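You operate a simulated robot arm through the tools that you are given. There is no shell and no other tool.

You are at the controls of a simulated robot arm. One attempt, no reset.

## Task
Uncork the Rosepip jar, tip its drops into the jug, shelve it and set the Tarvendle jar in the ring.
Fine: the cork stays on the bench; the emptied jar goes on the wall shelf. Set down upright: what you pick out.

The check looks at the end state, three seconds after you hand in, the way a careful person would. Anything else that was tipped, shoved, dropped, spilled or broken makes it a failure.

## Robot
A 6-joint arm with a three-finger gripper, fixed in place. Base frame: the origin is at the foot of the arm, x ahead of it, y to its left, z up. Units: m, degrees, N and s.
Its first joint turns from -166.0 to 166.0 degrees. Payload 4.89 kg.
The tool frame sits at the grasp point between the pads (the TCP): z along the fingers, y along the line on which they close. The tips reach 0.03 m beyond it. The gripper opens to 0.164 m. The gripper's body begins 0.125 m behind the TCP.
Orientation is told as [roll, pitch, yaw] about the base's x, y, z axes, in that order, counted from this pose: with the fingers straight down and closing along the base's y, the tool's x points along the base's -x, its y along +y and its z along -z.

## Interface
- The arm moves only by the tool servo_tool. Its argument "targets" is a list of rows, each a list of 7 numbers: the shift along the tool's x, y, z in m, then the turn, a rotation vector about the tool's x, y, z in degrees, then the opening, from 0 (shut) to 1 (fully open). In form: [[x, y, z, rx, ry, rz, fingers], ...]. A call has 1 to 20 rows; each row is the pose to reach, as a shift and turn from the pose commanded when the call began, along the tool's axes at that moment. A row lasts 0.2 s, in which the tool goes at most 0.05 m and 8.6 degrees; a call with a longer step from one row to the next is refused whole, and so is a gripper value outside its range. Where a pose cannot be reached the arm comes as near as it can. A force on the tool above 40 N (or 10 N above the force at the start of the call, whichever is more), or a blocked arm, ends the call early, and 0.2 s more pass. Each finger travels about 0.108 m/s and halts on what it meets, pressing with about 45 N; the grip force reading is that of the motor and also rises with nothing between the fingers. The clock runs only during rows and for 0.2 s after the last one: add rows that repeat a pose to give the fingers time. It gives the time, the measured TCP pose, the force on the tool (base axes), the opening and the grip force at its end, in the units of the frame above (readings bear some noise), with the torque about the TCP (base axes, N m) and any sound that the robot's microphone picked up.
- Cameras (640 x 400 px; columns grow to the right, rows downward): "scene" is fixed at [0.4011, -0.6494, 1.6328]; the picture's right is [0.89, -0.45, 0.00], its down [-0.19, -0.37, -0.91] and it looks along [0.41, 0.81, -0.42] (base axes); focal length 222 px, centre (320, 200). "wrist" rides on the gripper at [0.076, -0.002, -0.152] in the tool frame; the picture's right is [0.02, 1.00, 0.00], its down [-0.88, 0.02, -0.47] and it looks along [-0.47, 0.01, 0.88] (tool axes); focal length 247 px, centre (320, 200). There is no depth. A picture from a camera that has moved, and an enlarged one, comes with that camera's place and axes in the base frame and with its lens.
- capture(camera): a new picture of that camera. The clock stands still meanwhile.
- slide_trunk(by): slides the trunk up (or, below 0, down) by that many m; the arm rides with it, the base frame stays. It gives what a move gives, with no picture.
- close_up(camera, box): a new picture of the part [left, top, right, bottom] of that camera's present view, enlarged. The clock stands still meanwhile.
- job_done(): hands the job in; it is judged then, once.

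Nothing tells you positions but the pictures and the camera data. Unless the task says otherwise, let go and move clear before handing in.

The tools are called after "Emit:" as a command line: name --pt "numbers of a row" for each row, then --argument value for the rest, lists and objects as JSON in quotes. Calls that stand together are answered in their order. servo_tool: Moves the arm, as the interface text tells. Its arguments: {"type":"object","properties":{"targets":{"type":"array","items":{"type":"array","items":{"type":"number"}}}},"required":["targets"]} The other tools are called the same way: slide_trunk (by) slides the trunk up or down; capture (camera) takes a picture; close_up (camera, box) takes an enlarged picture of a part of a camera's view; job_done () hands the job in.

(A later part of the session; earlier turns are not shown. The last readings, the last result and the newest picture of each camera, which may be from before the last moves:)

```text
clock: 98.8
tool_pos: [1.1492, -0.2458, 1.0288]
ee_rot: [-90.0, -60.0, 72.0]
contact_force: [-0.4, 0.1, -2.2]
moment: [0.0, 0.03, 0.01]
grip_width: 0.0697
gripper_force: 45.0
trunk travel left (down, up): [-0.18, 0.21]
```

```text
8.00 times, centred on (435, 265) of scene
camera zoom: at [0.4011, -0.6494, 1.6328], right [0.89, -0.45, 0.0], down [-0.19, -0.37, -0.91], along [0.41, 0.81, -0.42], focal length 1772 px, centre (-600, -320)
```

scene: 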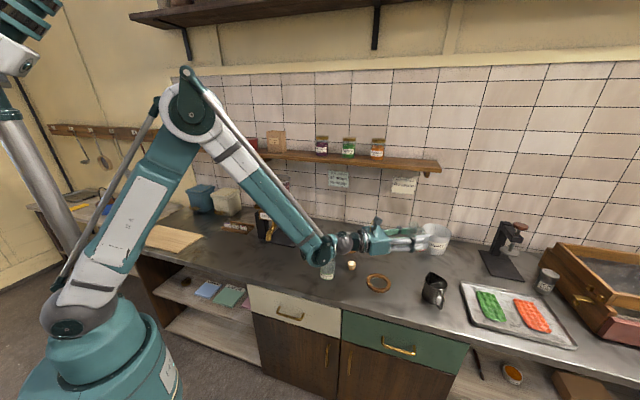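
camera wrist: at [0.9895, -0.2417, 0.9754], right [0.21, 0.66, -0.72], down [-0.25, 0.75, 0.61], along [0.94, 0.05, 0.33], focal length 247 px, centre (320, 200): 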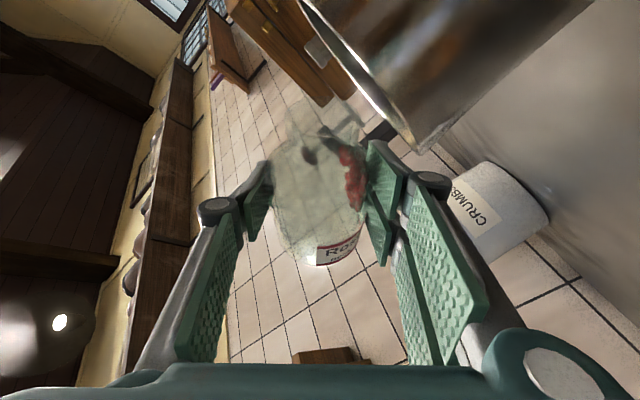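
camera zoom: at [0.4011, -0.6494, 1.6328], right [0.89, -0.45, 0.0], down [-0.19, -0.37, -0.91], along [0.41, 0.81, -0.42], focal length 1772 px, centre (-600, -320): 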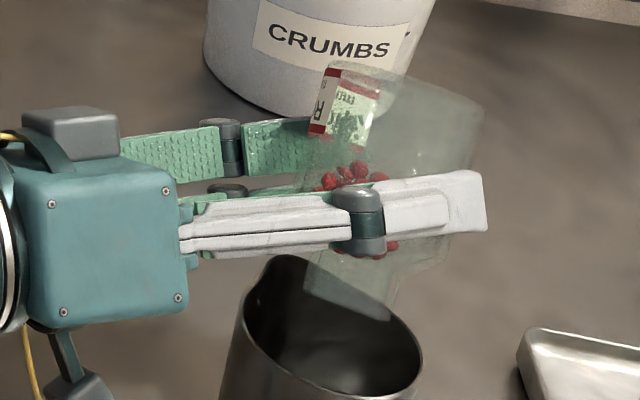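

Emit:
servo_tool --pt "0.0022 -0.0041 -0.0006 0 0 5 0.38" --pt "0.0043 -0.0081 -0.0012 0 0 10 0.38" --pt "0.0065 -0.0122 -0.0018 0 0 15 0.38" --pt "0.0086 -0.0163 -0.0024 0 0 20 0.38" --pt "0.0108 -0.0203 -0.003 0 0 25 0.38" --pt "0.0129 -0.0244 -0.0036 0 0 30 0.38" --pt "0.0129 -0.0244 -0.0036 0 0 30 0.38" --pt "0.0129 -0.0244 -0.0036 0 0 30 0.38"

Emit:
close_up --camera "scene" --box '[410, 240, 460, 290]'

Emit:
capture --camera "scene"

```text
clock: 100.5
tool_pos: [1.1363, -0.2703, 1.0309]
ee_rot: [-160.1, -90.0, 142.0]
contact_force: [-0.2, -0.1, -2.1]
moment: [0.0, -0.01, -0.01]
grip_width: 0.0692
gripper_force: 44.8
trunk travel left (down, up): [-0.18, 0.21]
```

```text
8.00 times, centred on (435, 265) of scene
camera zoom: at [0.4011, -0.6494, 1.6328], right [0.89, -0.45, 0.0], down [-0.19, -0.37, -0.91], along [0.41, 0.81, -0.42], focal length 1772 px, centre (-600, -320)
```

zoom: 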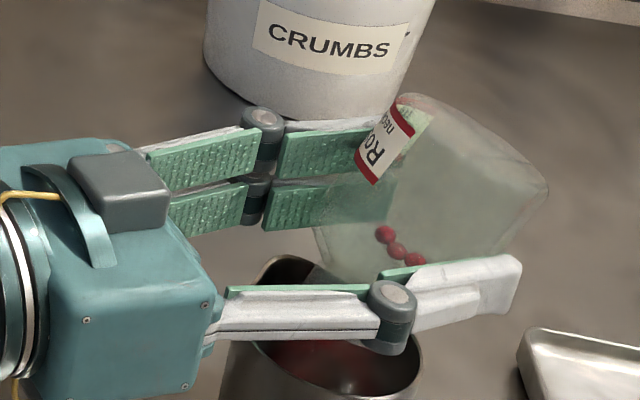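

```text
taken
```

scene: 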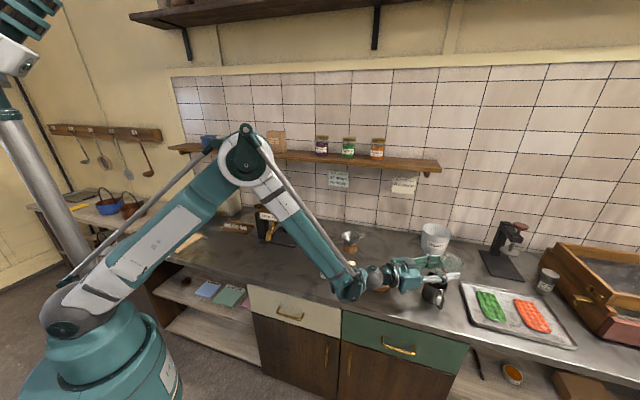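

Most drops are in the jug; a few still sit on the jar's shoulder. I'll tip the jar more vertical about its mouth and give it small shakes above the jug.

Emit:
servo_tool --pt "-0.0008 0 -0.0043 0 -5 0 0.38" --pt "-0.0016 0 -0.0085 0 -10 0 0.38" --pt "-0.0025 0 -0.0127 0 -15 0 0.38" --pt "-0.0025 0 -0.0127 0 -15 0 0.38" --pt "-0.0025 0 -0.0127 0 -15 0 0.38"

Emit:
close_up --camera "scene" --box '[410, 240, 460, 290]'

```text
clock: 101.8
tool_pos: [1.1255, -0.2674, 1.0322]
ee_rot: [-179.8, -75.0, 161.8]
contact_force: [1.5, -1.3, -2.3]
moment: [0.01, -0.02, 0.03]
grip_width: 0.0693
gripper_force: 45.2
trunk travel left (down, up): [-0.18, 0.21]
```

```text
8.00 times, centred on (435, 265) of scene
camera zoom: at [0.4011, -0.6494, 1.6328], right [0.89, -0.45, 0.0], down [-0.19, -0.37, -0.91], along [0.41, 0.81, -0.42], focal length 1772 px, centre (-600, -320)
```

zoom: 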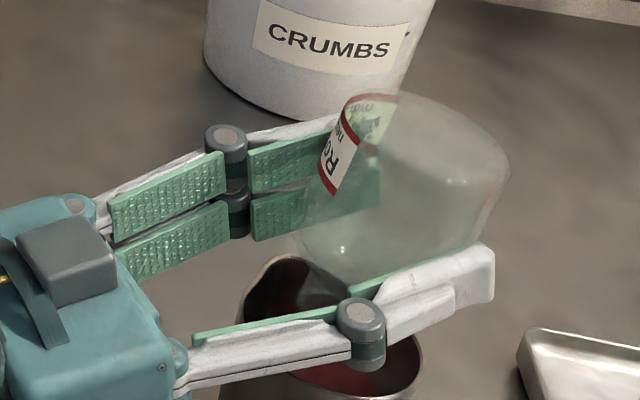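

The jar looks empty from here. I'll give it a few short shakes to be sure nothing is left at the neck.

Emit:
servo_tool --pt "-0.012 0 0 0 0 0 0.38" --pt "0 0 0 0 0 0 0.38" --pt "-0.012 0 0 0 0 0 0.38" --pt "0 0 0 0 0 0 0.38" --pt "-0.006 0 0 0 0 7 0.38" --pt "-0.006 0 0 0 0 0 0.38" --pt "-0.006 0 0 0 0 -7 0.38" --pt "-0.006 0 0 0 0 0 0.38" --pt "0 0 0 0 0 0 0.38" --pt "0 0 0 0 0 0 0.38"

Emit:
close_up --camera "scene" --box '[410, 240, 460, 290]'

Emit:
capture --camera "wrist"

```text
clock: 104.0
tool_pos: [1.1253, -0.2665, 1.0334]
ee_rot: [-180.0, -75.0, 161.8]
contact_force: [-1.1, 0.0, -3.3]
moment: [0.0, -0.01, -0.01]
grip_width: 0.0694
gripper_force: 44.9
trunk travel left (down, up): [-0.18, 0.21]
```

```text
8.00 times, centred on (435, 265) of scene
camera zoom: at [0.4011, -0.6494, 1.6328], right [0.89, -0.45, 0.0], down [-0.19, -0.37, -0.91], along [0.41, 0.81, -0.42], focal length 1772 px, centre (-600, -320)
```

zoom: 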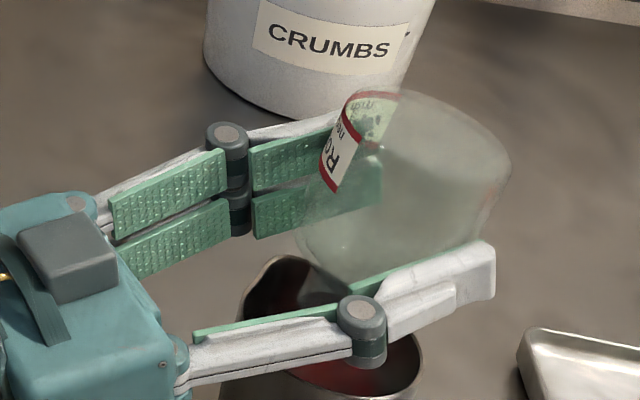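

```text
taken
camera wrist: at [1.0024, -0.2301, 0.9205], right [0.31, 0.95, -0.02], down [-0.65, 0.23, 0.73], along [0.7, -0.22, 0.69], focal length 247 px, centre (320, 200)
```

wrist: 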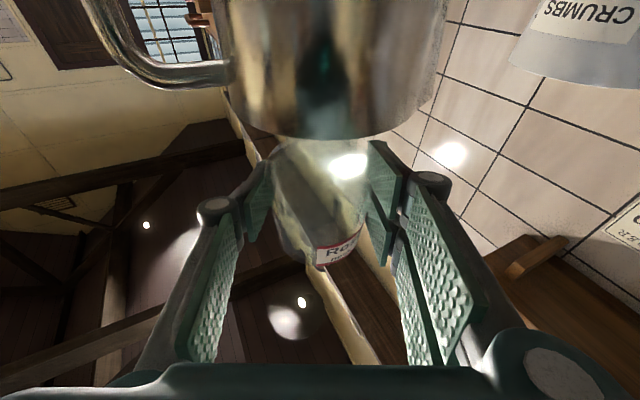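

The pour looks complete. I'll lift clear of the jug, level the tool and roll the jar back upright.

Emit:
servo_tool --pt "-0.0193 0 0.0052 0 0 0 0.38" --pt "-0.0386 0 0.0104 0 0 0 0.38" --pt "-0.058 0 0.0155 0 5 0 0.38" --pt "-0.0773 0 0.0207 0 10 0 0.38" --pt "-0.0966 0 0.0259 0 15 0 0.38" --pt "-0.0966 0 0.0259 0 15 0 0.38"

Emit:
close_up --camera "scene" --box '[390, 220, 470, 320]'

```text
clock: 105.3
tool_pos: [1.127, -0.2677, 1.1337]
ee_rot: [-94.3, -89.8, 76.3]
contact_force: [0.2, -0.2, -2.1]
moment: [-0.01, 0.01, 0.01]
grip_width: 0.0695
gripper_force: 44.9
out of reach, approached as far as the arm can: row 5
trunk travel left (down, up): [-0.18, 0.21]
```

```text
4.00 times, centred on (430, 270) of scene
camera zoom: at [0.4011, -0.6494, 1.6328], right [0.89, -0.45, 0.0], down [-0.19, -0.37, -0.91], along [0.41, 0.81, -0.42], focal length 886 px, centre (-120, -80)
```

zoom: 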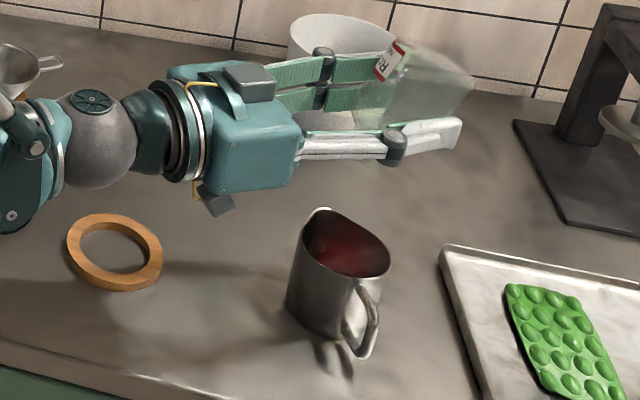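

Emit:
close_up --camera "scene" --box '[415, 265, 455, 300]'

Emit:
close_up --camera "scene" --box '[425, 222, 465, 262]'

Emit:
close_up --camera "scene" --box '[380, 250, 480, 330]'

```text
11.43 times, centred on (435, 282) of scene
camera zoom: at [0.4011, -0.6494, 1.6328], right [0.89, -0.45, 0.0], down [-0.19, -0.37, -0.91], along [0.41, 0.81, -0.42], focal length 2531 px, centre (-994, -743)
```

zoom: 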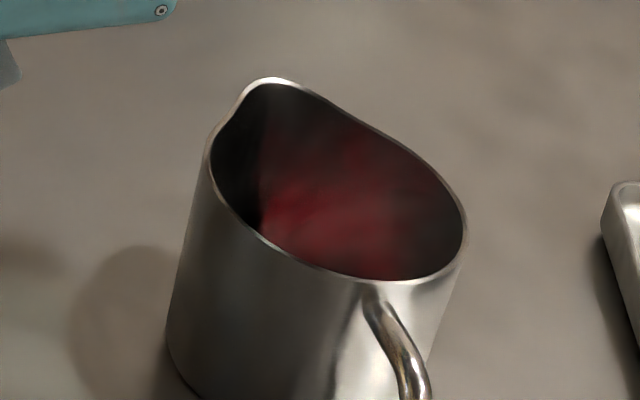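

```text
10.00 times, centred on (445, 242) of scene
camera zoom: at [0.4011, -0.6494, 1.6328], right [0.89, -0.45, 0.0], down [-0.19, -0.37, -0.91], along [0.41, 0.81, -0.42], focal length 2215 px, centre (-930, -220)
```

zoom: 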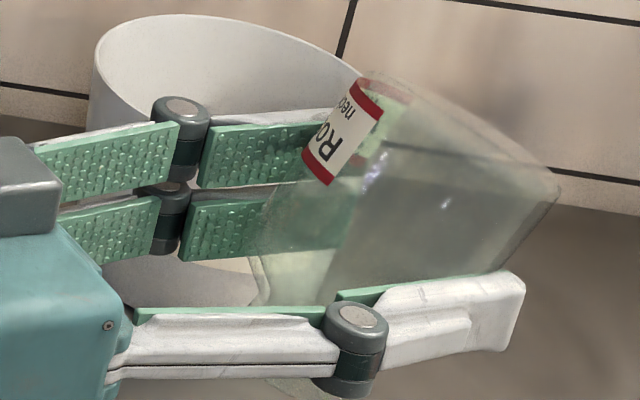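

```text
5.00 times, centred on (430, 290) of scene
camera zoom: at [0.4011, -0.6494, 1.6328], right [0.89, -0.45, 0.0], down [-0.19, -0.37, -0.91], along [0.41, 0.81, -0.42], focal length 1108 px, centre (-230, -250)
```

zoom: 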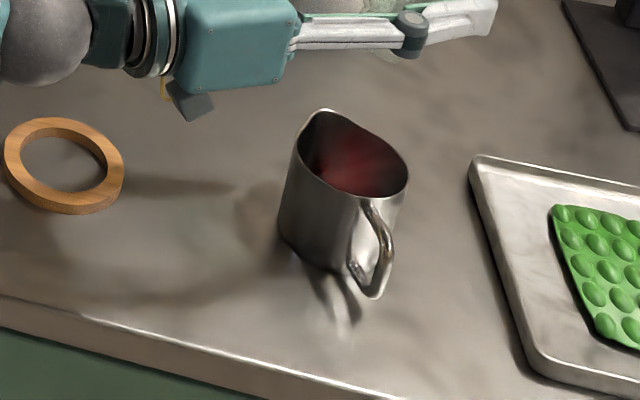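

The jug holds the red drops, there are no strays on the bench, and the jar looks empty. Rolling it back upright while moving away and up.

Emit:
servo_tool --pt "-0.004 0.0011 -0.0046 0 0 -8.5 0.38" --pt "-0.008 0.0023 -0.0092 0 0 -17 0.38" --pt "-0.012 0.0034 -0.0137 0 0 -25.5 0.38" --pt "-0.016 0.0046 -0.0183 0 0 -34 0.38" --pt "-0.02 0.0057 -0.0229 0 0 -42.5 0.38" --pt "-0.024 0.0069 -0.0275 0 0 -51 0.38" --pt "-0.028 0.008 -0.0321 0 0 -59.5 0.38" --pt "-0.032 0.0092 -0.0366 0 0 -68 0.38" --pt "-0.036 0.0103 -0.0412 0 0 -76.5 0.38" --pt "-0.04 0.0115 -0.0458 0 0 -85 0.38" --pt "-0.044 0.0126 -0.0504 0 0 -93.5 0.38" --pt "-0.048 0.0137 -0.055 0 0 -102 0.38" --pt "-0.052 0.0149 -0.0595 0 0 -110.5 0.38" --pt "-0.056 0.016 -0.0641 0 0 -119 0.38" --pt "-0.06 0.0172 -0.0687 0 0 -127.5 0.38" --pt "-0.064 0.0183 -0.0733 0 0 -136 0.38" --pt "-0.068 0.0195 -0.0779 0 0 -144.5 0.38" --pt "-0.072 0.0206 -0.0824 0 0 -153 0.38" --pt "-0.076 0.0218 -0.087 0 0 -161.5 0.38" --pt "-0.08 0.0229 -0.0916 0 0 -170 0.38"

Emit:
capture --camera "wrist"

Emit:
capture --camera "scene"

```text
clock: 109.5
tool_pos: [1.0458, -0.2168, 1.2133]
ee_rot: [-90.1, 80.3, 71.9]
contact_force: [0.4, 0.2, -2.1]
moment: [-0.03, -0.01, 0.02]
grip_width: 0.0693
gripper_force: 45.0
trunk travel left (down, up): [-0.18, 0.21]
```

```text
taken
camera wrist: at [0.8957, -0.1827, 1.2887], right [-0.31, -0.94, -0.15], down [-0.41, 0.27, -0.87], along [0.86, -0.21, -0.47], focal length 247 px, centre (320, 200)
```

wrist: 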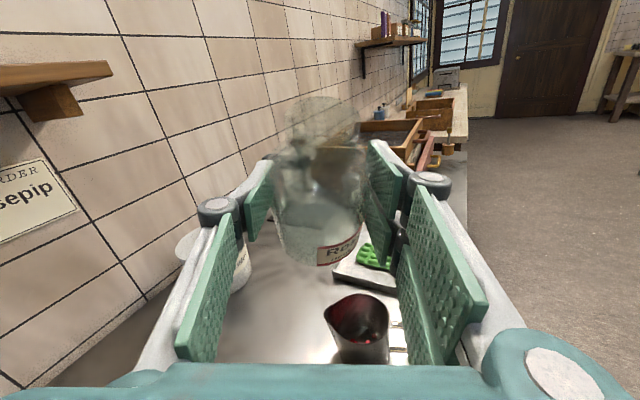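

```text
taken
```

scene: 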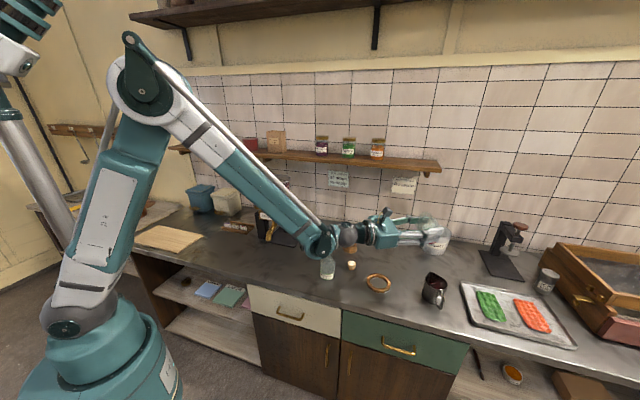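

Emit:
servo_tool --pt "0 0 0 0 0 -4.9 0.38" --pt "0 0 0 0 0 -9.8 0.38" --pt "0 0 0 0 0 -9.8 0.38"

Emit:
servo_tool --pt "0.025 -0.0052 -0.0083 0 -3.1 0 0.38" --pt "0.05 -0.0104 -0.0165 0 -6.2 0 0.38" --pt "0.075 -0.0156 -0.0248 0 -9.4 0 0.38" --pt "0.1 -0.0208 -0.0331 0 -12.5 0 0.38" --pt "0.125 -0.026 -0.0413 0 -15.6 0 0.38" --pt "0.15 -0.0312 -0.0496 0 -18.8 0 0.38" --pt "0.175 -0.0364 -0.0578 0 -21.9 0 0.38" --pt "0.2 -0.0416 -0.0661 0 -25 0 0.38" --pt "0.2 -0.0416 -0.0661 0 -25 0 0.38"

Emit:
capture --camera "wrist"

Emit:
capture --camera "scene"

```text
clock: 110.3
tool_pos: [1.0445, -0.2163, 1.2122]
ee_rot: [-101.8, 89.9, 60.3]
contact_force: [-0.4, 0.5, -2.1]
moment: [0.0, 0.01, 0.01]
grip_width: 0.0694
gripper_force: 45.5
trunk travel left (down, up): [-0.18, 0.21]
```

```text
clock: 112.3
tool_pos: [0.9931, -0.1562, 1.4172]
ee_rot: [-0.4, 65.0, 161.6]
contact_force: [-0.5, 0.7, -2.3]
moment: [0.02, 0.01, -0.01]
grip_width: 0.0693
gripper_force: 45.6
trunk travel left (down, up): [-0.18, 0.21]
```

```text
taken
camera wrist: at [0.892, -0.1233, 1.5499], right [-0.3, -0.95, 0.02], down [-0.77, 0.23, -0.6], along [0.57, -0.19, -0.8], focal length 247 px, centre (320, 200)
```

wrist: 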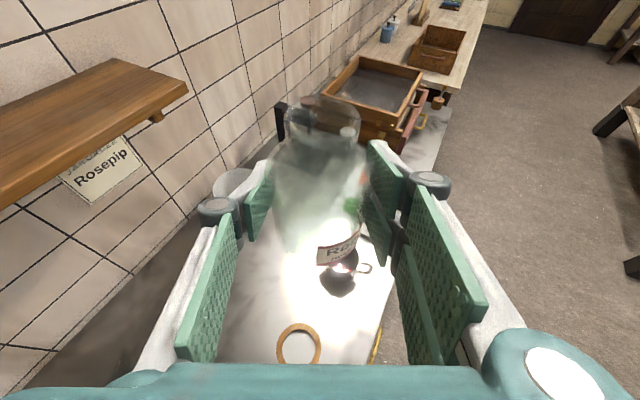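

```text
taken
```

scene: 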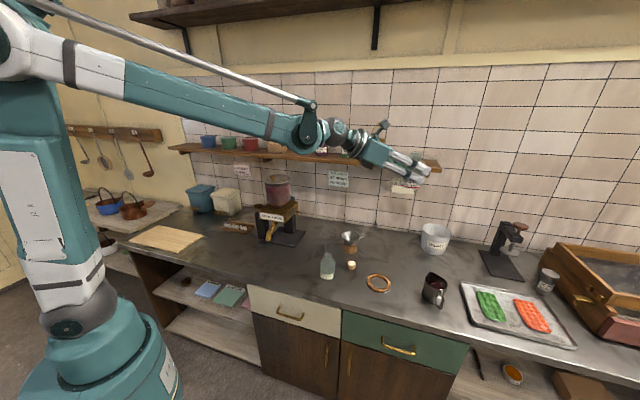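

The jar is upright and empty in hand. The wall shelf's top is at about z 1.344, with its front-right corner near (1.313, -0.043), and there's free space right of the Skorrimel jar. I'll go to a spot above (1.308, 0.050), keeping the gripper clear of Skorrimel.

Emit:
servo_tool --pt "0.0272 0 -0.0127 0 0 0 0.38" --pt "0.0544 0 -0.0254 0 0 0 0.38" --pt "0.0672 -0.0294 0.0004 0.94 0 -0.44 0.38" --pt "0.0765 -0.0587 0.0238 1.9 0 -0.88 0.38" --pt "0.0857 -0.0881 0.0472 2.8 0 -1.3 0.38" --pt "0.095 -0.1175 0.0706 3.8 0 -1.76 0.38" --pt "0.1042 -0.1468 0.094 4.7 0 -2.2 0.38" --pt "0.1135 -0.1762 0.1174 5.7 0 -2.64 0.38" --pt "0.1228 -0.2056 0.1408 6.6 0 -3.1 0.38" --pt "0.132 -0.235 0.16 7.5 0 -3.5 0.38" --pt "0.1385 -0.2643 0.1724 8.5 0 -4.0 0.38" --pt "0.1447 -0.2937 0.1848 9.43 0 -4.4 0.38" --pt "0.1447 -0.2937 0.1848 9.43 0 -4.4 0.38"

Emit:
capture --camera "wrist"

Emit:
capture --camera "scene"

```text
clock: 115.2
tool_pos: [1.3033, 0.0507, 1.4676]
ee_rot: [-0.4, 64.9, 172.1]
contact_force: [0.2, 0.9, -3.3]
moment: [-0.03, -0.02, -0.1]
grip_width: 0.0689
gripper_force: 45.1
trunk travel left (down, up): [-0.18, 0.21]
```

```text
taken
camera wrist: at [1.1967, 0.0643, 1.6011], right [-0.12, -0.99, 0.02], down [-0.8, 0.09, -0.6], along [0.59, -0.09, -0.8], focal length 247 px, centre (320, 200)
```

wrist: 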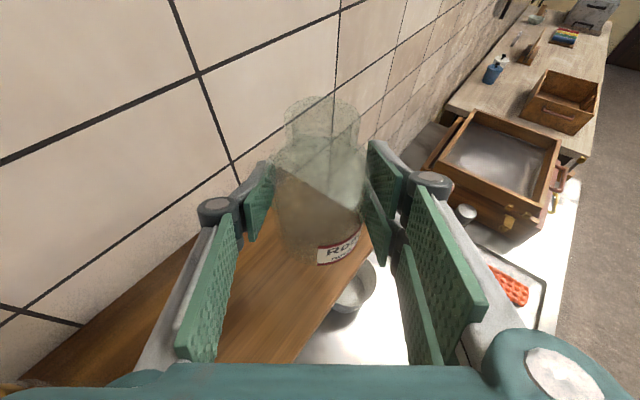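

```text
taken
```

scene: 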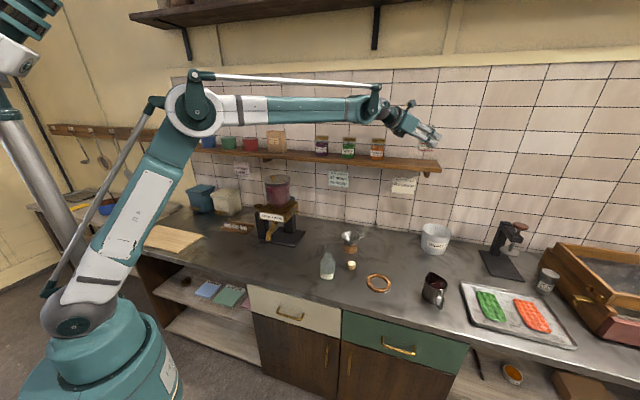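

Emit:
close_up --camera "wrist" --box '[230, 150, 420, 320]'

Emit:
close_up --camera "scene" --box '[350, 90, 470, 190]'

```text
2.35 times, centred on (325, 235) of wrist
camera zoom: at [1.1967, 0.0643, 1.6011], right [-0.12, -0.99, 0.02], down [-0.8, 0.09, -0.6], along [0.59, -0.09, -0.8], focal length 581 px, centre (308, 118)
```

zoom: 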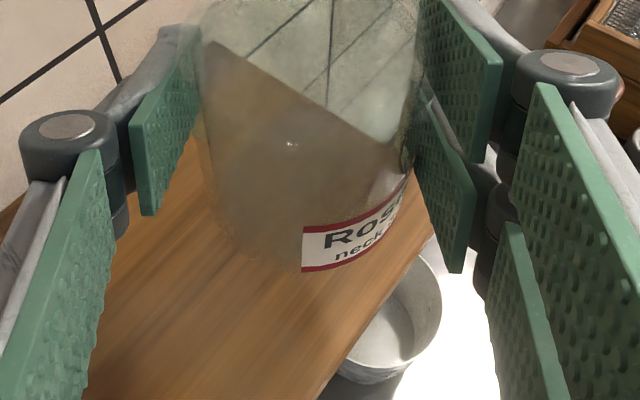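

```text
4.00 times, centred on (410, 140) of scene
camera zoom: at [0.4011, -0.6494, 1.6328], right [0.89, -0.45, 0.0], down [-0.19, -0.37, -0.91], along [0.41, 0.81, -0.42], focal length 886 px, centre (-40, 440)
```

zoom: 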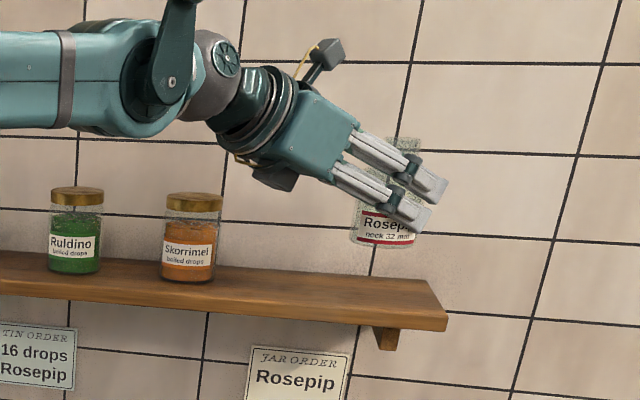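

The spot is over the shelf right of Skorrimel. I'll nudge slightly deeper and lower most of the way, then check the gap to the shelf.

Emit:
servo_tool --pt "-0.0094 -0.0024 0.0064 0 0 0 0.38" --pt "-0.0188 -0.0048 0.0128 0 0 0 0.38" --pt "-0.0283 -0.0072 0.0191 0 0 0 0.38" --pt "-0.0377 -0.0096 0.0255 0 0 0 0.38" --pt "-0.0377 -0.0096 0.0255 0 0 0 0.38"

Emit:
close_up --camera "wrist" --box '[230, 150, 420, 320]'

Emit:
close_up --camera "scene" --box '[370, 110, 450, 180]'

```text
clock: 116.3
tool_pos: [1.3124, 0.0573, 1.4215]
ee_rot: [-0.3, 65.0, 172.0]
contact_force: [0.6, -0.6, -1.9]
moment: [-0.01, -0.02, 0.0]
grip_width: 0.0694
gripper_force: 45.4
trunk travel left (down, up): [-0.18, 0.21]
```

```text
2.35 times, centred on (325, 235) of wrist
camera zoom: at [1.2061, 0.0718, 1.556], right [-0.12, -0.99, 0.02], down [-0.8, 0.09, -0.6], along [0.59, -0.09, -0.8], focal length 581 px, centre (308, 118)
```

zoom: 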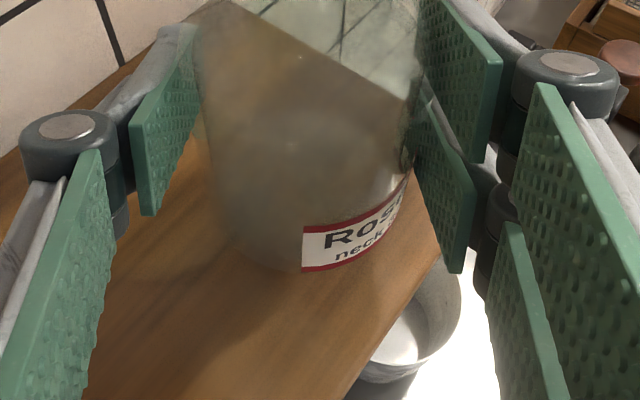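

```text
5.71 times, centred on (410, 145) of scene
camera zoom: at [0.4011, -0.6494, 1.6328], right [0.89, -0.45, 0.0], down [-0.19, -0.37, -0.91], along [0.41, 0.81, -0.42], focal length 1266 px, centre (-194, 514)
```

zoom: 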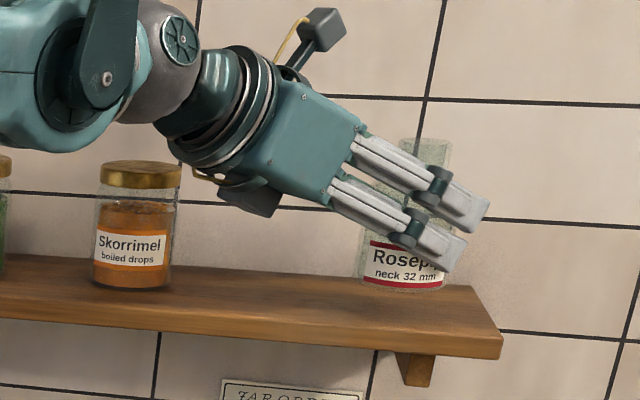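

Emit:
servo_tool --pt "-0.0045 0 0.0021 0 0 0 0.38" --pt "-0.0091 0 0.0042 0 0 0 0.38" --pt "-0.0127 0 0.0059 0 0 0 0.38" --pt "-0.0127 0 0.0059 0 0 0 0.38"

Emit:
close_up --camera "scene" --box '[390, 130, 440, 175]'

```text
clock: 117.3
tool_pos: [1.3129, 0.06, 1.4076]
ee_rot: [-0.4, 65.0, 172.1]
contact_force: [0.3, -0.3, -2.1]
moment: [0.04, 0.01, 0.02]
grip_width: 0.0695
gripper_force: 44.9
trunk travel left (down, up): [-0.18, 0.21]
```

```text
8.89 times, centred on (415, 152) of scene
camera zoom: at [0.4011, -0.6494, 1.6328], right [0.89, -0.45, 0.0], down [-0.19, -0.37, -0.91], along [0.41, 0.81, -0.42], focal length 1969 px, centre (-524, 622)
```

zoom: 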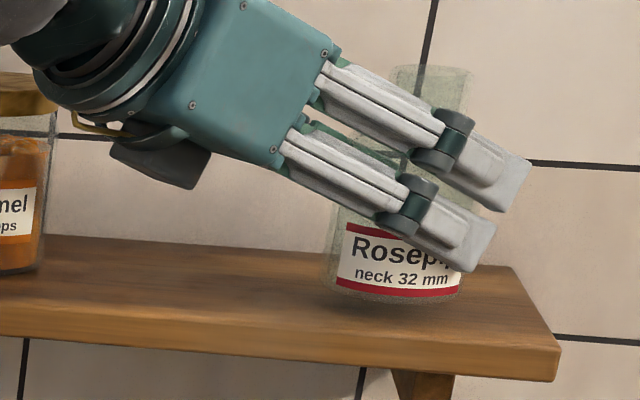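

Emit:
servo_tool --pt "-0.0014 0 0.0006 0 0 0 0.38" --pt "-0.0027 0 0.0013 0 0 0 0.38" --pt "-0.0041 0 0.0019 0 0 0 0.38" --pt "-0.0054 0 0.0025 0 0 0 0.38"

```text
clock: 118.3
tool_pos: [1.31, 0.0598, 1.4016]
ee_rot: [-0.4, 65.0, 172.1]
contact_force: [0.4, 0.1, -2.2]
moment: [0.02, -0.01, 0.01]
grip_width: 0.0692
gripper_force: 44.7
trunk travel left (down, up): [-0.18, 0.21]
```

Emit:
servo_tool --pt "-0.0011 0 0.0005 0 0 0 0.38" --pt "-0.0022 0 0.001 0 0 0 0.38" --pt "-0.0033 0 0.0015 0 0 0 0.38"

Emit:
close_up --camera "scene" --box '[390, 130, 440, 175]'

```text
clock: 119.2
tool_pos: [1.311, 0.0597, 1.3988]
ee_rot: [-0.3, 65.1, 172.0]
contact_force: [0.2, -0.2, -2.8]
moment: [0.0, 0.03, -0.01]
grip_width: 0.0693
gripper_force: 45.0
trunk travel left (down, up): [-0.18, 0.21]
```

```text
8.89 times, centred on (415, 152) of scene
camera zoom: at [0.4011, -0.6494, 1.6328], right [0.89, -0.45, 0.0], down [-0.19, -0.37, -0.91], along [0.41, 0.81, -0.42], focal length 1969 px, centre (-524, 622)
```

zoom: 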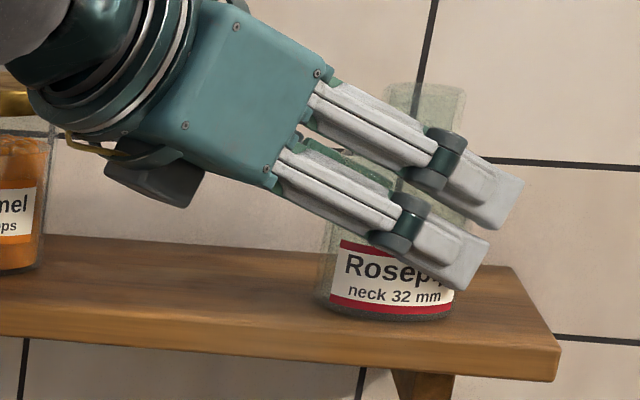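

Emit:
servo_tool --pt "-0.0009 0 0.0004 0 0 0 0.38" --pt "-0.0018 0 0.0008 0 0 0 0.38" --pt "-0.0027 0 0.0013 0 0 0 0.38"

```text
clock: 120.0
tool_pos: [1.3101, 0.0601, 1.398]
ee_rot: [-0.4, 65.2, 172.1]
contact_force: [3.8, 2.1, 21.2]
moment: [-0.44, 0.15, -0.06]
grip_width: 0.0692
gripper_force: 44.3
trunk travel left (down, up): [-0.18, 0.21]
```

The jar touched the shelf. Easing off the pressure, then opening slowly.

Emit:
servo_tool --pt "0.0007 0 -0.0003 0 0 0 0.38" --pt "0.0014 0 -0.0006 0 0 0 0.38" --pt "0.0014 0 -0.0006 0 0 0 0.38"

```text
clock: 120.8
tool_pos: [1.3114, 0.0605, 1.3982]
ee_rot: [-0.5, 65.0, 172.1]
contact_force: [-2.0, 2.1, 5.8]
moment: [-0.14, 0.12, -0.1]
grip_width: 0.0692
gripper_force: 45.1
trunk travel left (down, up): [-0.18, 0.21]
```

Emit:
servo_tool --pt "0.0002 0 -0.0001 0 0 0 0.4" --pt "0.0002 0 -0.0001 0 0 0 0.42" --pt "0.0002 0 -0.0001 0 0 0 0.43" --pt "0.0002 0 -0.0001 0 0 0 0.45" --pt "0.0002 0 -0.0001 0 0 0 0.48" --pt "0.0002 0 -0.0001 0 0 0 0.52" --pt "0.0002 0 -0.0001 0 0 0 0.57" --pt "0.0002 0 -0.0001 0 0 0 0.6" --pt "0.0002 0 -0.0001 0 0 0 0.6"

Emit:
close_up --camera "scene" --box '[390, 130, 440, 175]'

Emit:
capture --camera "wrist"

```text
clock: 122.8
tool_pos: [1.3124, 0.0608, 1.3988]
ee_rot: [-0.4, 65.1, 172.1]
contact_force: [0.6, 0.2, -0.3]
moment: [0.0, -0.02, 0.0]
grip_width: 0.0984
gripper_force: 0.1
trunk travel left (down, up): [-0.18, 0.21]
```

```text
8.89 times, centred on (415, 152) of scene
camera zoom: at [0.4011, -0.6494, 1.6328], right [0.89, -0.45, 0.0], down [-0.19, -0.37, -0.91], along [0.41, 0.81, -0.42], focal length 1969 px, centre (-524, 622)
```

zoom: 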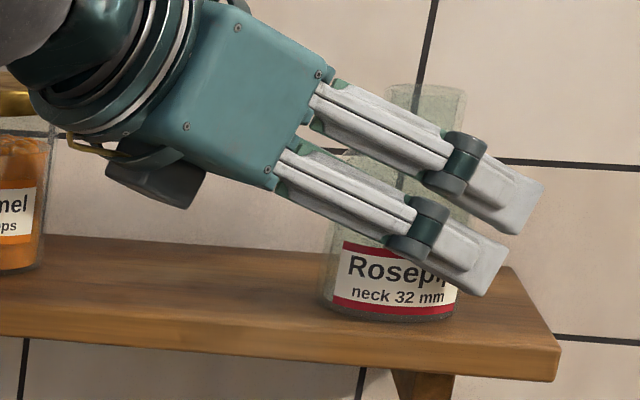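

```text
taken
camera wrist: at [1.2056, 0.0739, 1.5319], right [-0.12, -0.99, 0.02], down [-0.8, 0.09, -0.6], along [0.59, -0.09, -0.8], focal length 247 px, centre (320, 200)
```

wrist: 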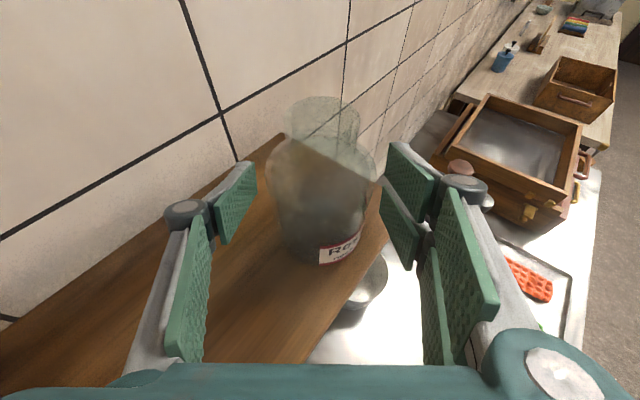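

The jar stands upright on the shelf, released. I'll lift straight up clear of it, then retreat.

Emit:
servo_tool --pt "0.0181 0 -0.0085 0 0 0 0.6" --pt "0.0453 0 -0.0211 0 0 0 0.6" --pt "0.0725 0 -0.0338 0 0 0 0.6" --pt "0.0997 0 -0.0465 0 0 0 0.6" --pt "0.1269 0 -0.0592 0 0 0 0.6" --pt "0.136 0 -0.0634 0 0 0 0.6"

Emit:
close_up --camera "scene" --box '[380, 110, 450, 175]'

Emit:
capture --camera "wrist"

```text
clock: 124.2
tool_pos: [1.3091, 0.0611, 1.5495]
ee_rot: [-0.5, 65.1, 172.1]
contact_force: [0.3, -0.7, 0.0]
moment: [0.0, 0.02, 0.0]
grip_width: 0.0986
gripper_force: 0.2
trunk travel left (down, up): [-0.18, 0.21]
```

```text
6.15 times, centred on (415, 142) of scene
camera zoom: at [0.4011, -0.6494, 1.6328], right [0.89, -0.45, 0.0], down [-0.19, -0.37, -0.91], along [0.41, 0.81, -0.42], focal length 1363 px, centre (-265, 554)
```

zoom: 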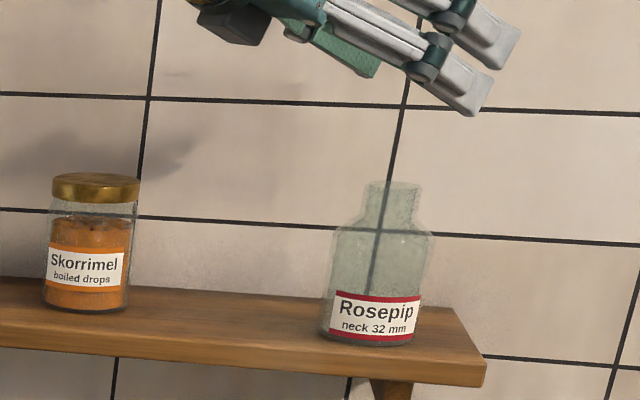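

```text
taken
camera wrist: at [1.2031, 0.0749, 1.683], right [-0.12, -0.99, 0.02], down [-0.8, 0.09, -0.6], along [0.59, -0.09, -0.8], focal length 247 px, centre (320, 200)
```

wrist: 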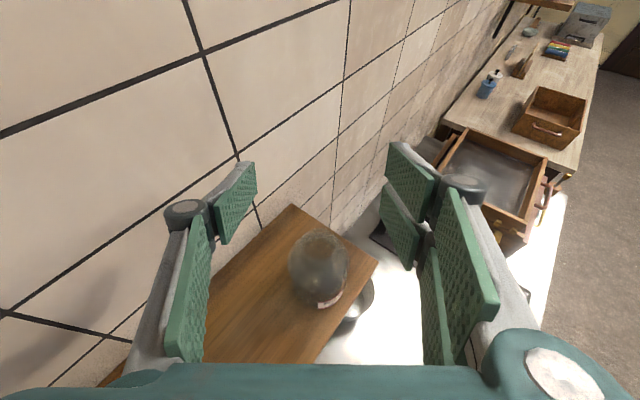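

Rosepip stands upright and empty on the shelf. Next is the Tarvendle jar: I'll retreat from the shelf, turn the tool to point down, and look at it from above.

Emit:
servo_tool --pt "-0.0166 0.0077 -0.0356 0 0 0 0.6" --pt "-0.0332 0.0154 -0.0713 0 0 0 0.6" --pt "-0.0498 0.0231 -0.1069 0 0 0 0.6" --pt "-0.0664 0.0308 -0.1425 0 0 0 0.6" --pt "-0.0831 0.0385 -0.1782 0 0 0 0.6" --pt "-0.0997 0.0462 -0.2138 0 0 0 0.6" --pt "-0.1163 0.0539 -0.2494 0 0 0 0.6" --pt "-0.1329 0.0616 -0.2851 0 0 0 0.6" --pt "-0.1495 0.0693 -0.3207 0 0 0 0.6" --pt "-0.1495 0.0693 -0.3207 0 0 0 0.6"

Emit:
servo_tool --pt "0 0 0 0 -8 0 0.6" --pt "0 0 0 0 -16 0 0.6" --pt "0 0 0 0 -24 0 0.6" --pt "0 0 0 0 -32 0 0.6" --pt "0 0 0 0 -40 0 0.6" --pt "0 0 0 0 -48 0 0.6" --pt "0 0 0 0 -56 0 0.6" --pt "0 0 0 0 -64 0 0.6" --pt "0 0 0 0 -65 0 0.6" --pt "0 0 0 0 -65 0 0.6"

Emit:
capture --camera "scene"

Emit:
capture --camera "wrist"

```text
clock: 126.3
tool_pos: [0.9466, 0.0379, 1.5483]
ee_rot: [-0.4, 65.1, 172.0]
contact_force: [-1.2, -0.4, 1.5]
moment: [-0.01, 0.0, 0.05]
grip_width: 0.0987
gripper_force: 0.0
trunk travel left (down, up): [-0.18, 0.21]
```

```text
clock: 128.6
tool_pos: [0.9518, 0.0382, 1.5478]
ee_rot: [-0.1, 0.0, 172.3]
contact_force: [1.1, -0.2, 0.8]
moment: [0.0, 0.05, 0.03]
grip_width: 0.0984
gripper_force: 0.1
trunk travel left (down, up): [-0.18, 0.21]
```

```text
taken
```

scene: 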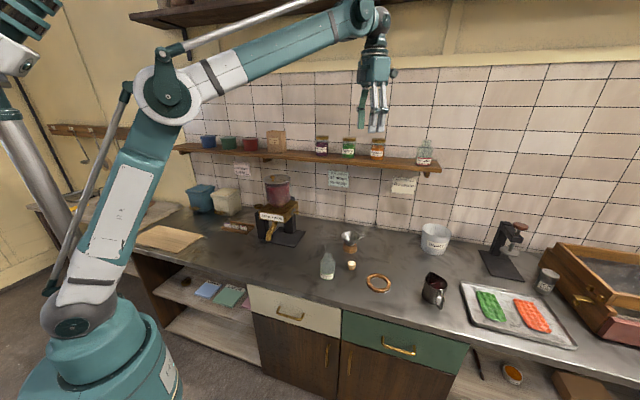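

```text
taken
camera wrist: at [1.0261, 0.0286, 1.6995], right [-0.11, -0.99, 0.0], down [-0.88, 0.1, 0.47], along [-0.47, 0.05, -0.88], focal length 247 px, centre (320, 200)
```

wrist: 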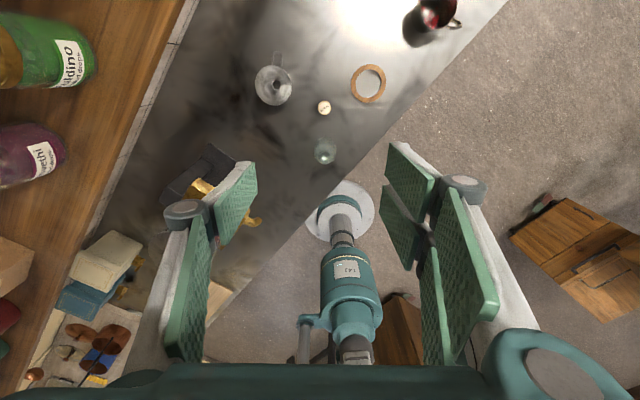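

Emit:
servo_tool --pt "-0.0148 0.0028 0.0348 0 0 0 0.6" --pt "-0.0295 0.0056 0.0696 0 0 0 0.6" --pt "-0.0443 0.0084 0.1044 0 0 0 0.6" --pt "-0.059 0.0112 0.1392 0 0 0 0.6" --pt "-0.0738 0.014 0.174 0 0 0 0.6" --pt "-0.0886 0.0168 0.2088 0 0 0 0.6" --pt "-0.1033 0.0196 0.2436 0 0 0 0.6" --pt "-0.1181 0.0224 0.2784 0 0 0 0.6" --pt "-0.1328 0.0252 0.3132 0 0 0 0.6" --pt "-0.1476 0.028 0.348 0 0 0 0.6" --pt "-0.1476 0.028 0.348 0 0 0 0.6"

Emit:
capture --camera "wrist"

Emit:
capture --camera "scene"

```text
clock: 130.9
tool_pos: [0.804, 0.0312, 1.1951]
ee_rot: [-0.2, 0.1, 172.5]
contact_force: [0.1, 0.3, 0.9]
moment: [0.0, -0.01, -0.02]
grip_width: 0.0983
gripper_force: 0.0
trunk travel left (down, up): [-0.18, 0.21]
```

```text
taken
camera wrist: at [0.8781, 0.0212, 1.3478], right [-0.11, -0.99, 0.0], down [-0.88, 0.1, 0.47], along [-0.47, 0.05, -0.88], focal length 247 px, centre (320, 200)
```

wrist: 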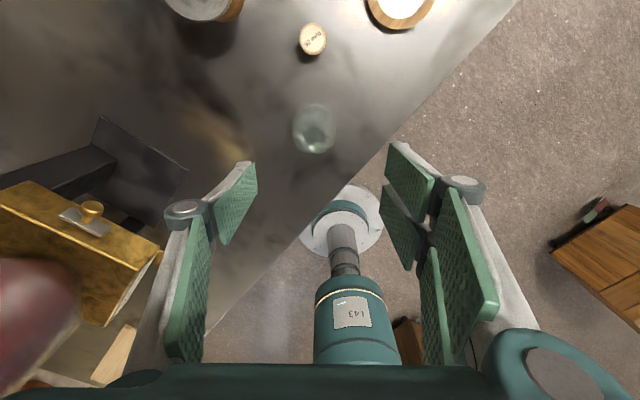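

```text
taken
```

scene: 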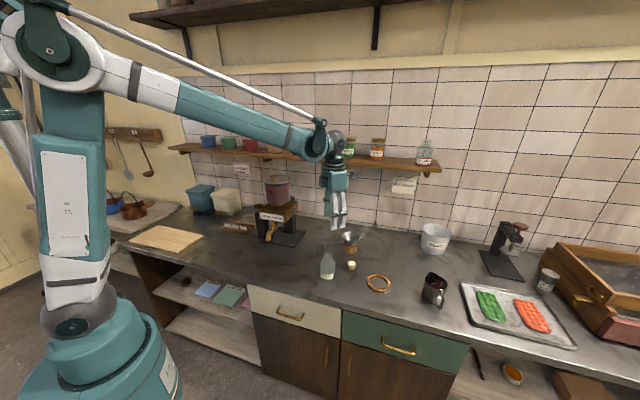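

Emit:
close_up --camera "wrist" --box '[250, 80, 380, 180]'

Emit:
close_up --camera "scene" --box '[310, 245, 350, 285]'

Emit:
close_up --camera "wrist" --box '[270, 0, 450, 90]'

```text
4.00 times, centred on (315, 130) of wrist
camera zoom: at [0.8781, 0.0212, 1.3478], right [-0.11, -0.99, 0.0], down [-0.88, 0.1, 0.47], along [-0.47, 0.05, -0.88], focal length 988 px, centre (340, 480)
```

zoom: 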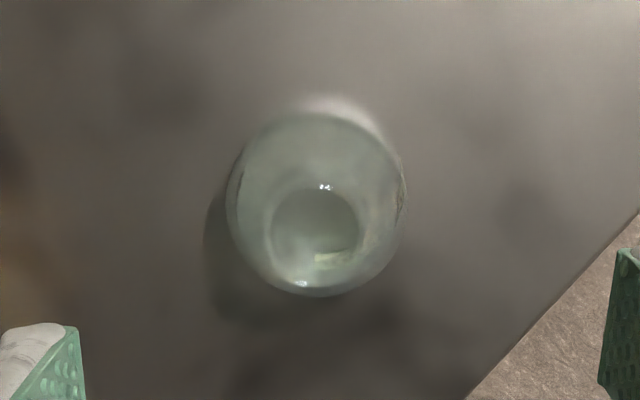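

```text
10.00 times, centred on (330, 265) of scene
camera zoom: at [0.4011, -0.6494, 1.6328], right [0.89, -0.45, 0.0], down [-0.19, -0.37, -0.91], along [0.41, 0.81, -0.42], focal length 2215 px, centre (220, -450)
```

zoom: 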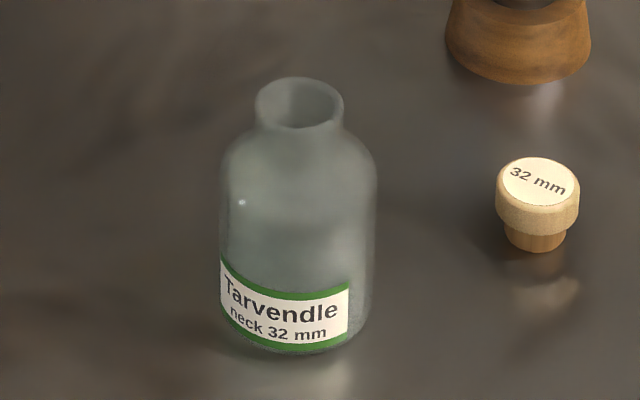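

```text
3.56 times, centred on (360, 45) of wrist
camera zoom: at [0.8781, 0.0212, 1.3478], right [-0.11, -0.99, 0.0], down [-0.88, 0.1, 0.47], along [-0.47, 0.05, -0.88], focal length 878 px, centre (178, 751)
```

zoom: 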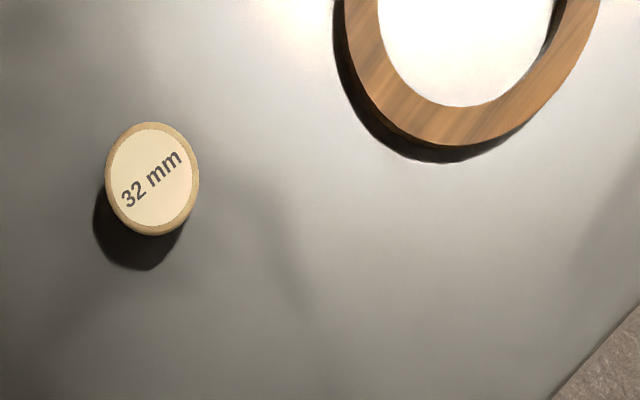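

Tarvendle is at about (0.792, 0.041). I'll centre over it and descend with the fingers straddling it, first partway.

Emit:
servo_tool --pt "-0.0066 -0.004 0.03 0 0 0 0.6" --pt "-0.0132 -0.0081 0.06 0 0 0 0.6" --pt "-0.0132 -0.0081 0.1 0 0 0 0.6" --pt "-0.0132 -0.0081 0.14 0 0 0 0.6" --pt "-0.0132 -0.0081 0.175 0 0 0 0.6" --pt "-0.0132 -0.0081 0.175 0 0 0 0.6"

Emit:
capture --camera "wrist"

Emit:
close_up --camera "scene" --box '[280, 190, 400, 295]'

```text
clock: 132.3
tool_pos: [0.7904, 0.0406, 1.0221]
ee_rot: [-0.2, 0.0, 172.4]
contact_force: [-0.3, -0.4, 0.5]
moment: [0.0, 0.06, 0.01]
grip_width: 0.0983
gripper_force: 0.1
trunk travel left (down, up): [-0.18, 0.21]
```

```text
taken
camera wrist: at [0.8647, 0.0313, 1.1741], right [-0.11, -0.99, 0.0], down [-0.88, 0.1, 0.47], along [-0.47, 0.05, -0.88], focal length 247 px, centre (320, 200)
```

wrist: 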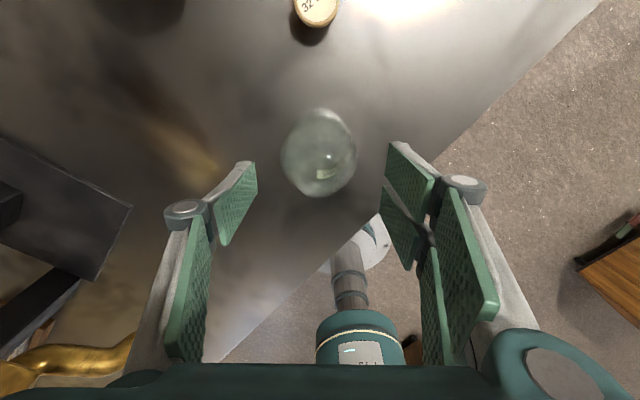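

```text
3.81 times, centred on (340, 242) of scene
camera zoom: at [0.4011, -0.6494, 1.6328], right [0.89, -0.45, 0.0], down [-0.19, -0.37, -0.91], along [0.41, 0.81, -0.42], focal length 844 px, centre (244, 38)
```

zoom: 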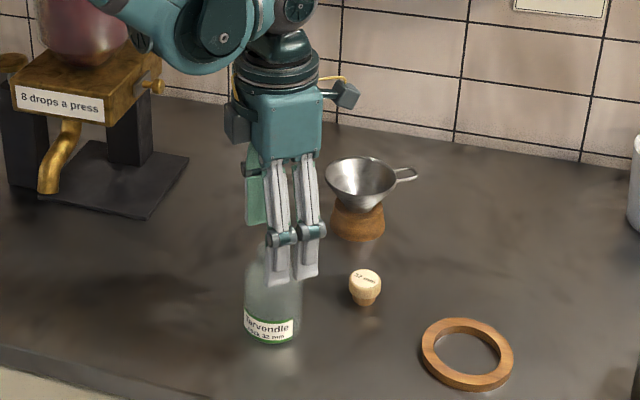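

Emit:
servo_tool --pt "0 0 0.02 0 0 0 0.6" --pt "0 0 0.04 0 0 0 0.6" --pt "0 0 0.06 0 0 0 0.6" --pt "0 0 0.072 0 0 0 0.6" --pt "0 0 0.079 0 0 0 0.6" --pt "0 0 0.079 0 0 0 0.6"

Emit:
capture --camera "wrist"

Emit:
close_up --camera "scene" --box '[300, 210, 380, 295]'

```text
clock: 133.8
tool_pos: [0.7889, 0.0417, 0.9449]
ee_rot: [-0.1, 0.1, 172.4]
contact_force: [-0.1, 0.0, -0.4]
moment: [0.05, 0.01, -0.02]
grip_width: 0.0984
gripper_force: 0.1
trunk travel left (down, up): [-0.18, 0.21]
```

```text
taken
camera wrist: at [0.8643, 0.0307, 1.0973], right [-0.11, -0.99, 0.0], down [-0.88, 0.1, 0.47], along [-0.47, 0.05, -0.88], focal length 247 px, centre (320, 200)
```

wrist: 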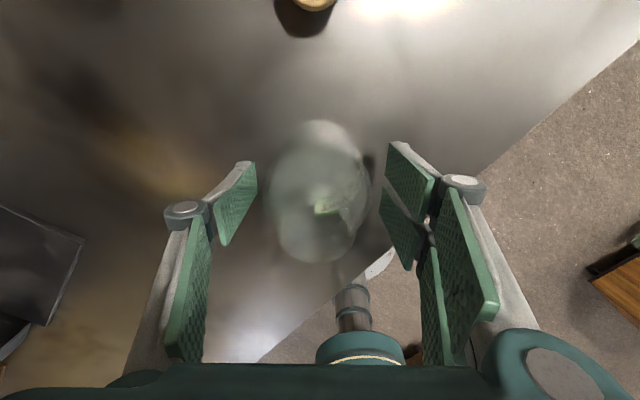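

```text
4.71 times, centred on (340, 252) of scene
camera zoom: at [0.4011, -0.6494, 1.6328], right [0.89, -0.45, 0.0], down [-0.19, -0.37, -0.91], along [0.41, 0.81, -0.42], focal length 1042 px, centre (226, -47)
```

zoom: 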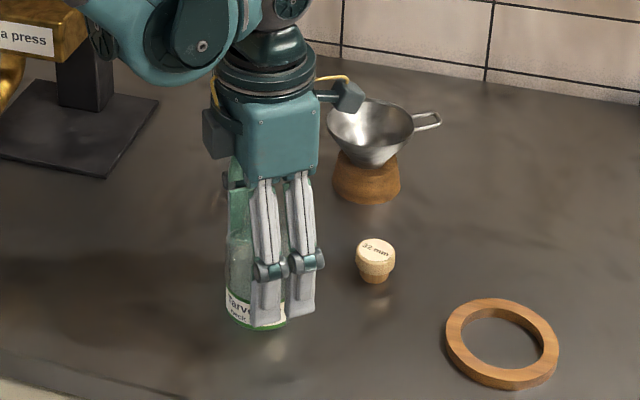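

The fingers straddle Tarvendle's body. Closing gently and lifting a little.

Emit:
servo_tool --pt "0 0 0 0 0 0 0.54" --pt "0 0 0 0 0 0 0.48" --pt "0 0 0 0 0 0 0.45" --pt "0 0 0 0 0 0 0.42" --pt "0 0 0 0 0 0 0.38" --pt "0 0 0 0 0 0 0.38" --pt "0 0 -0.004 0 0 0 0.38" --pt "0 0 -0.012 0 0 0 0.38" --pt "0 0 -0.024 0 0 0 0.38" --pt "0 0 -0.04 0 0 0 0.38" --pt "0 0 -0.06 0 0 0 0.38" --pt "0 0 -0.08 0 0 0 0.38" --pt "0 0 -0.08 0 0 0 0.38"

Emit:
capture --camera "wrist"

Emit:
close_up --camera "scene" --box '[300, 200, 400, 295]'

```text
clock: 136.6
tool_pos: [0.7907, 0.0398, 1.0244]
ee_rot: [0.0, 0.1, 172.3]
contact_force: [-0.3, 1.3, -2.5]
moment: [-0.02, -0.05, 0.0]
grip_width: 0.0704
gripper_force: 44.8
trunk travel left (down, up): [-0.18, 0.21]
```

```text
taken
camera wrist: at [0.8657, 0.0297, 1.1775], right [-0.11, -0.99, 0.0], down [-0.88, 0.1, 0.47], along [-0.47, 0.05, -0.88], focal length 247 px, centre (320, 200)
```

wrist: 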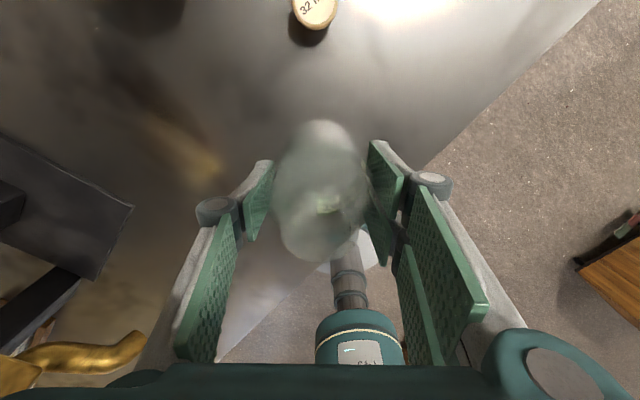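

```text
4.21 times, centred on (350, 248) of scene
camera zoom: at [0.4011, -0.6494, 1.6328], right [0.89, -0.45, 0.0], down [-0.19, -0.37, -0.91], along [0.41, 0.81, -0.42], focal length 933 px, centre (194, 0)
```

zoom: 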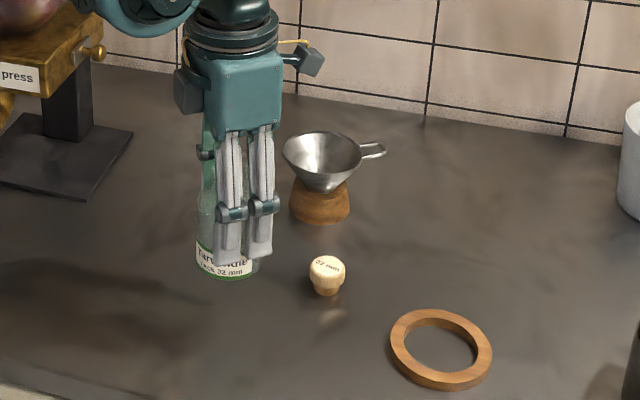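

Emit:
close_up --camera "wrist" --box '[240, 100, 400, 280]'

```text
2.22 times, centred on (320, 190) of wrist
camera zoom: at [0.8657, 0.0297, 1.1775], right [-0.11, -0.99, 0.0], down [-0.88, 0.1, 0.47], along [-0.47, 0.05, -0.88], focal length 549 px, centre (320, 222)
```

zoom: 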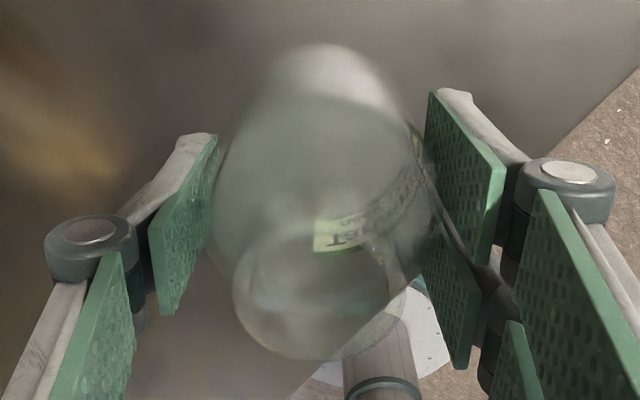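

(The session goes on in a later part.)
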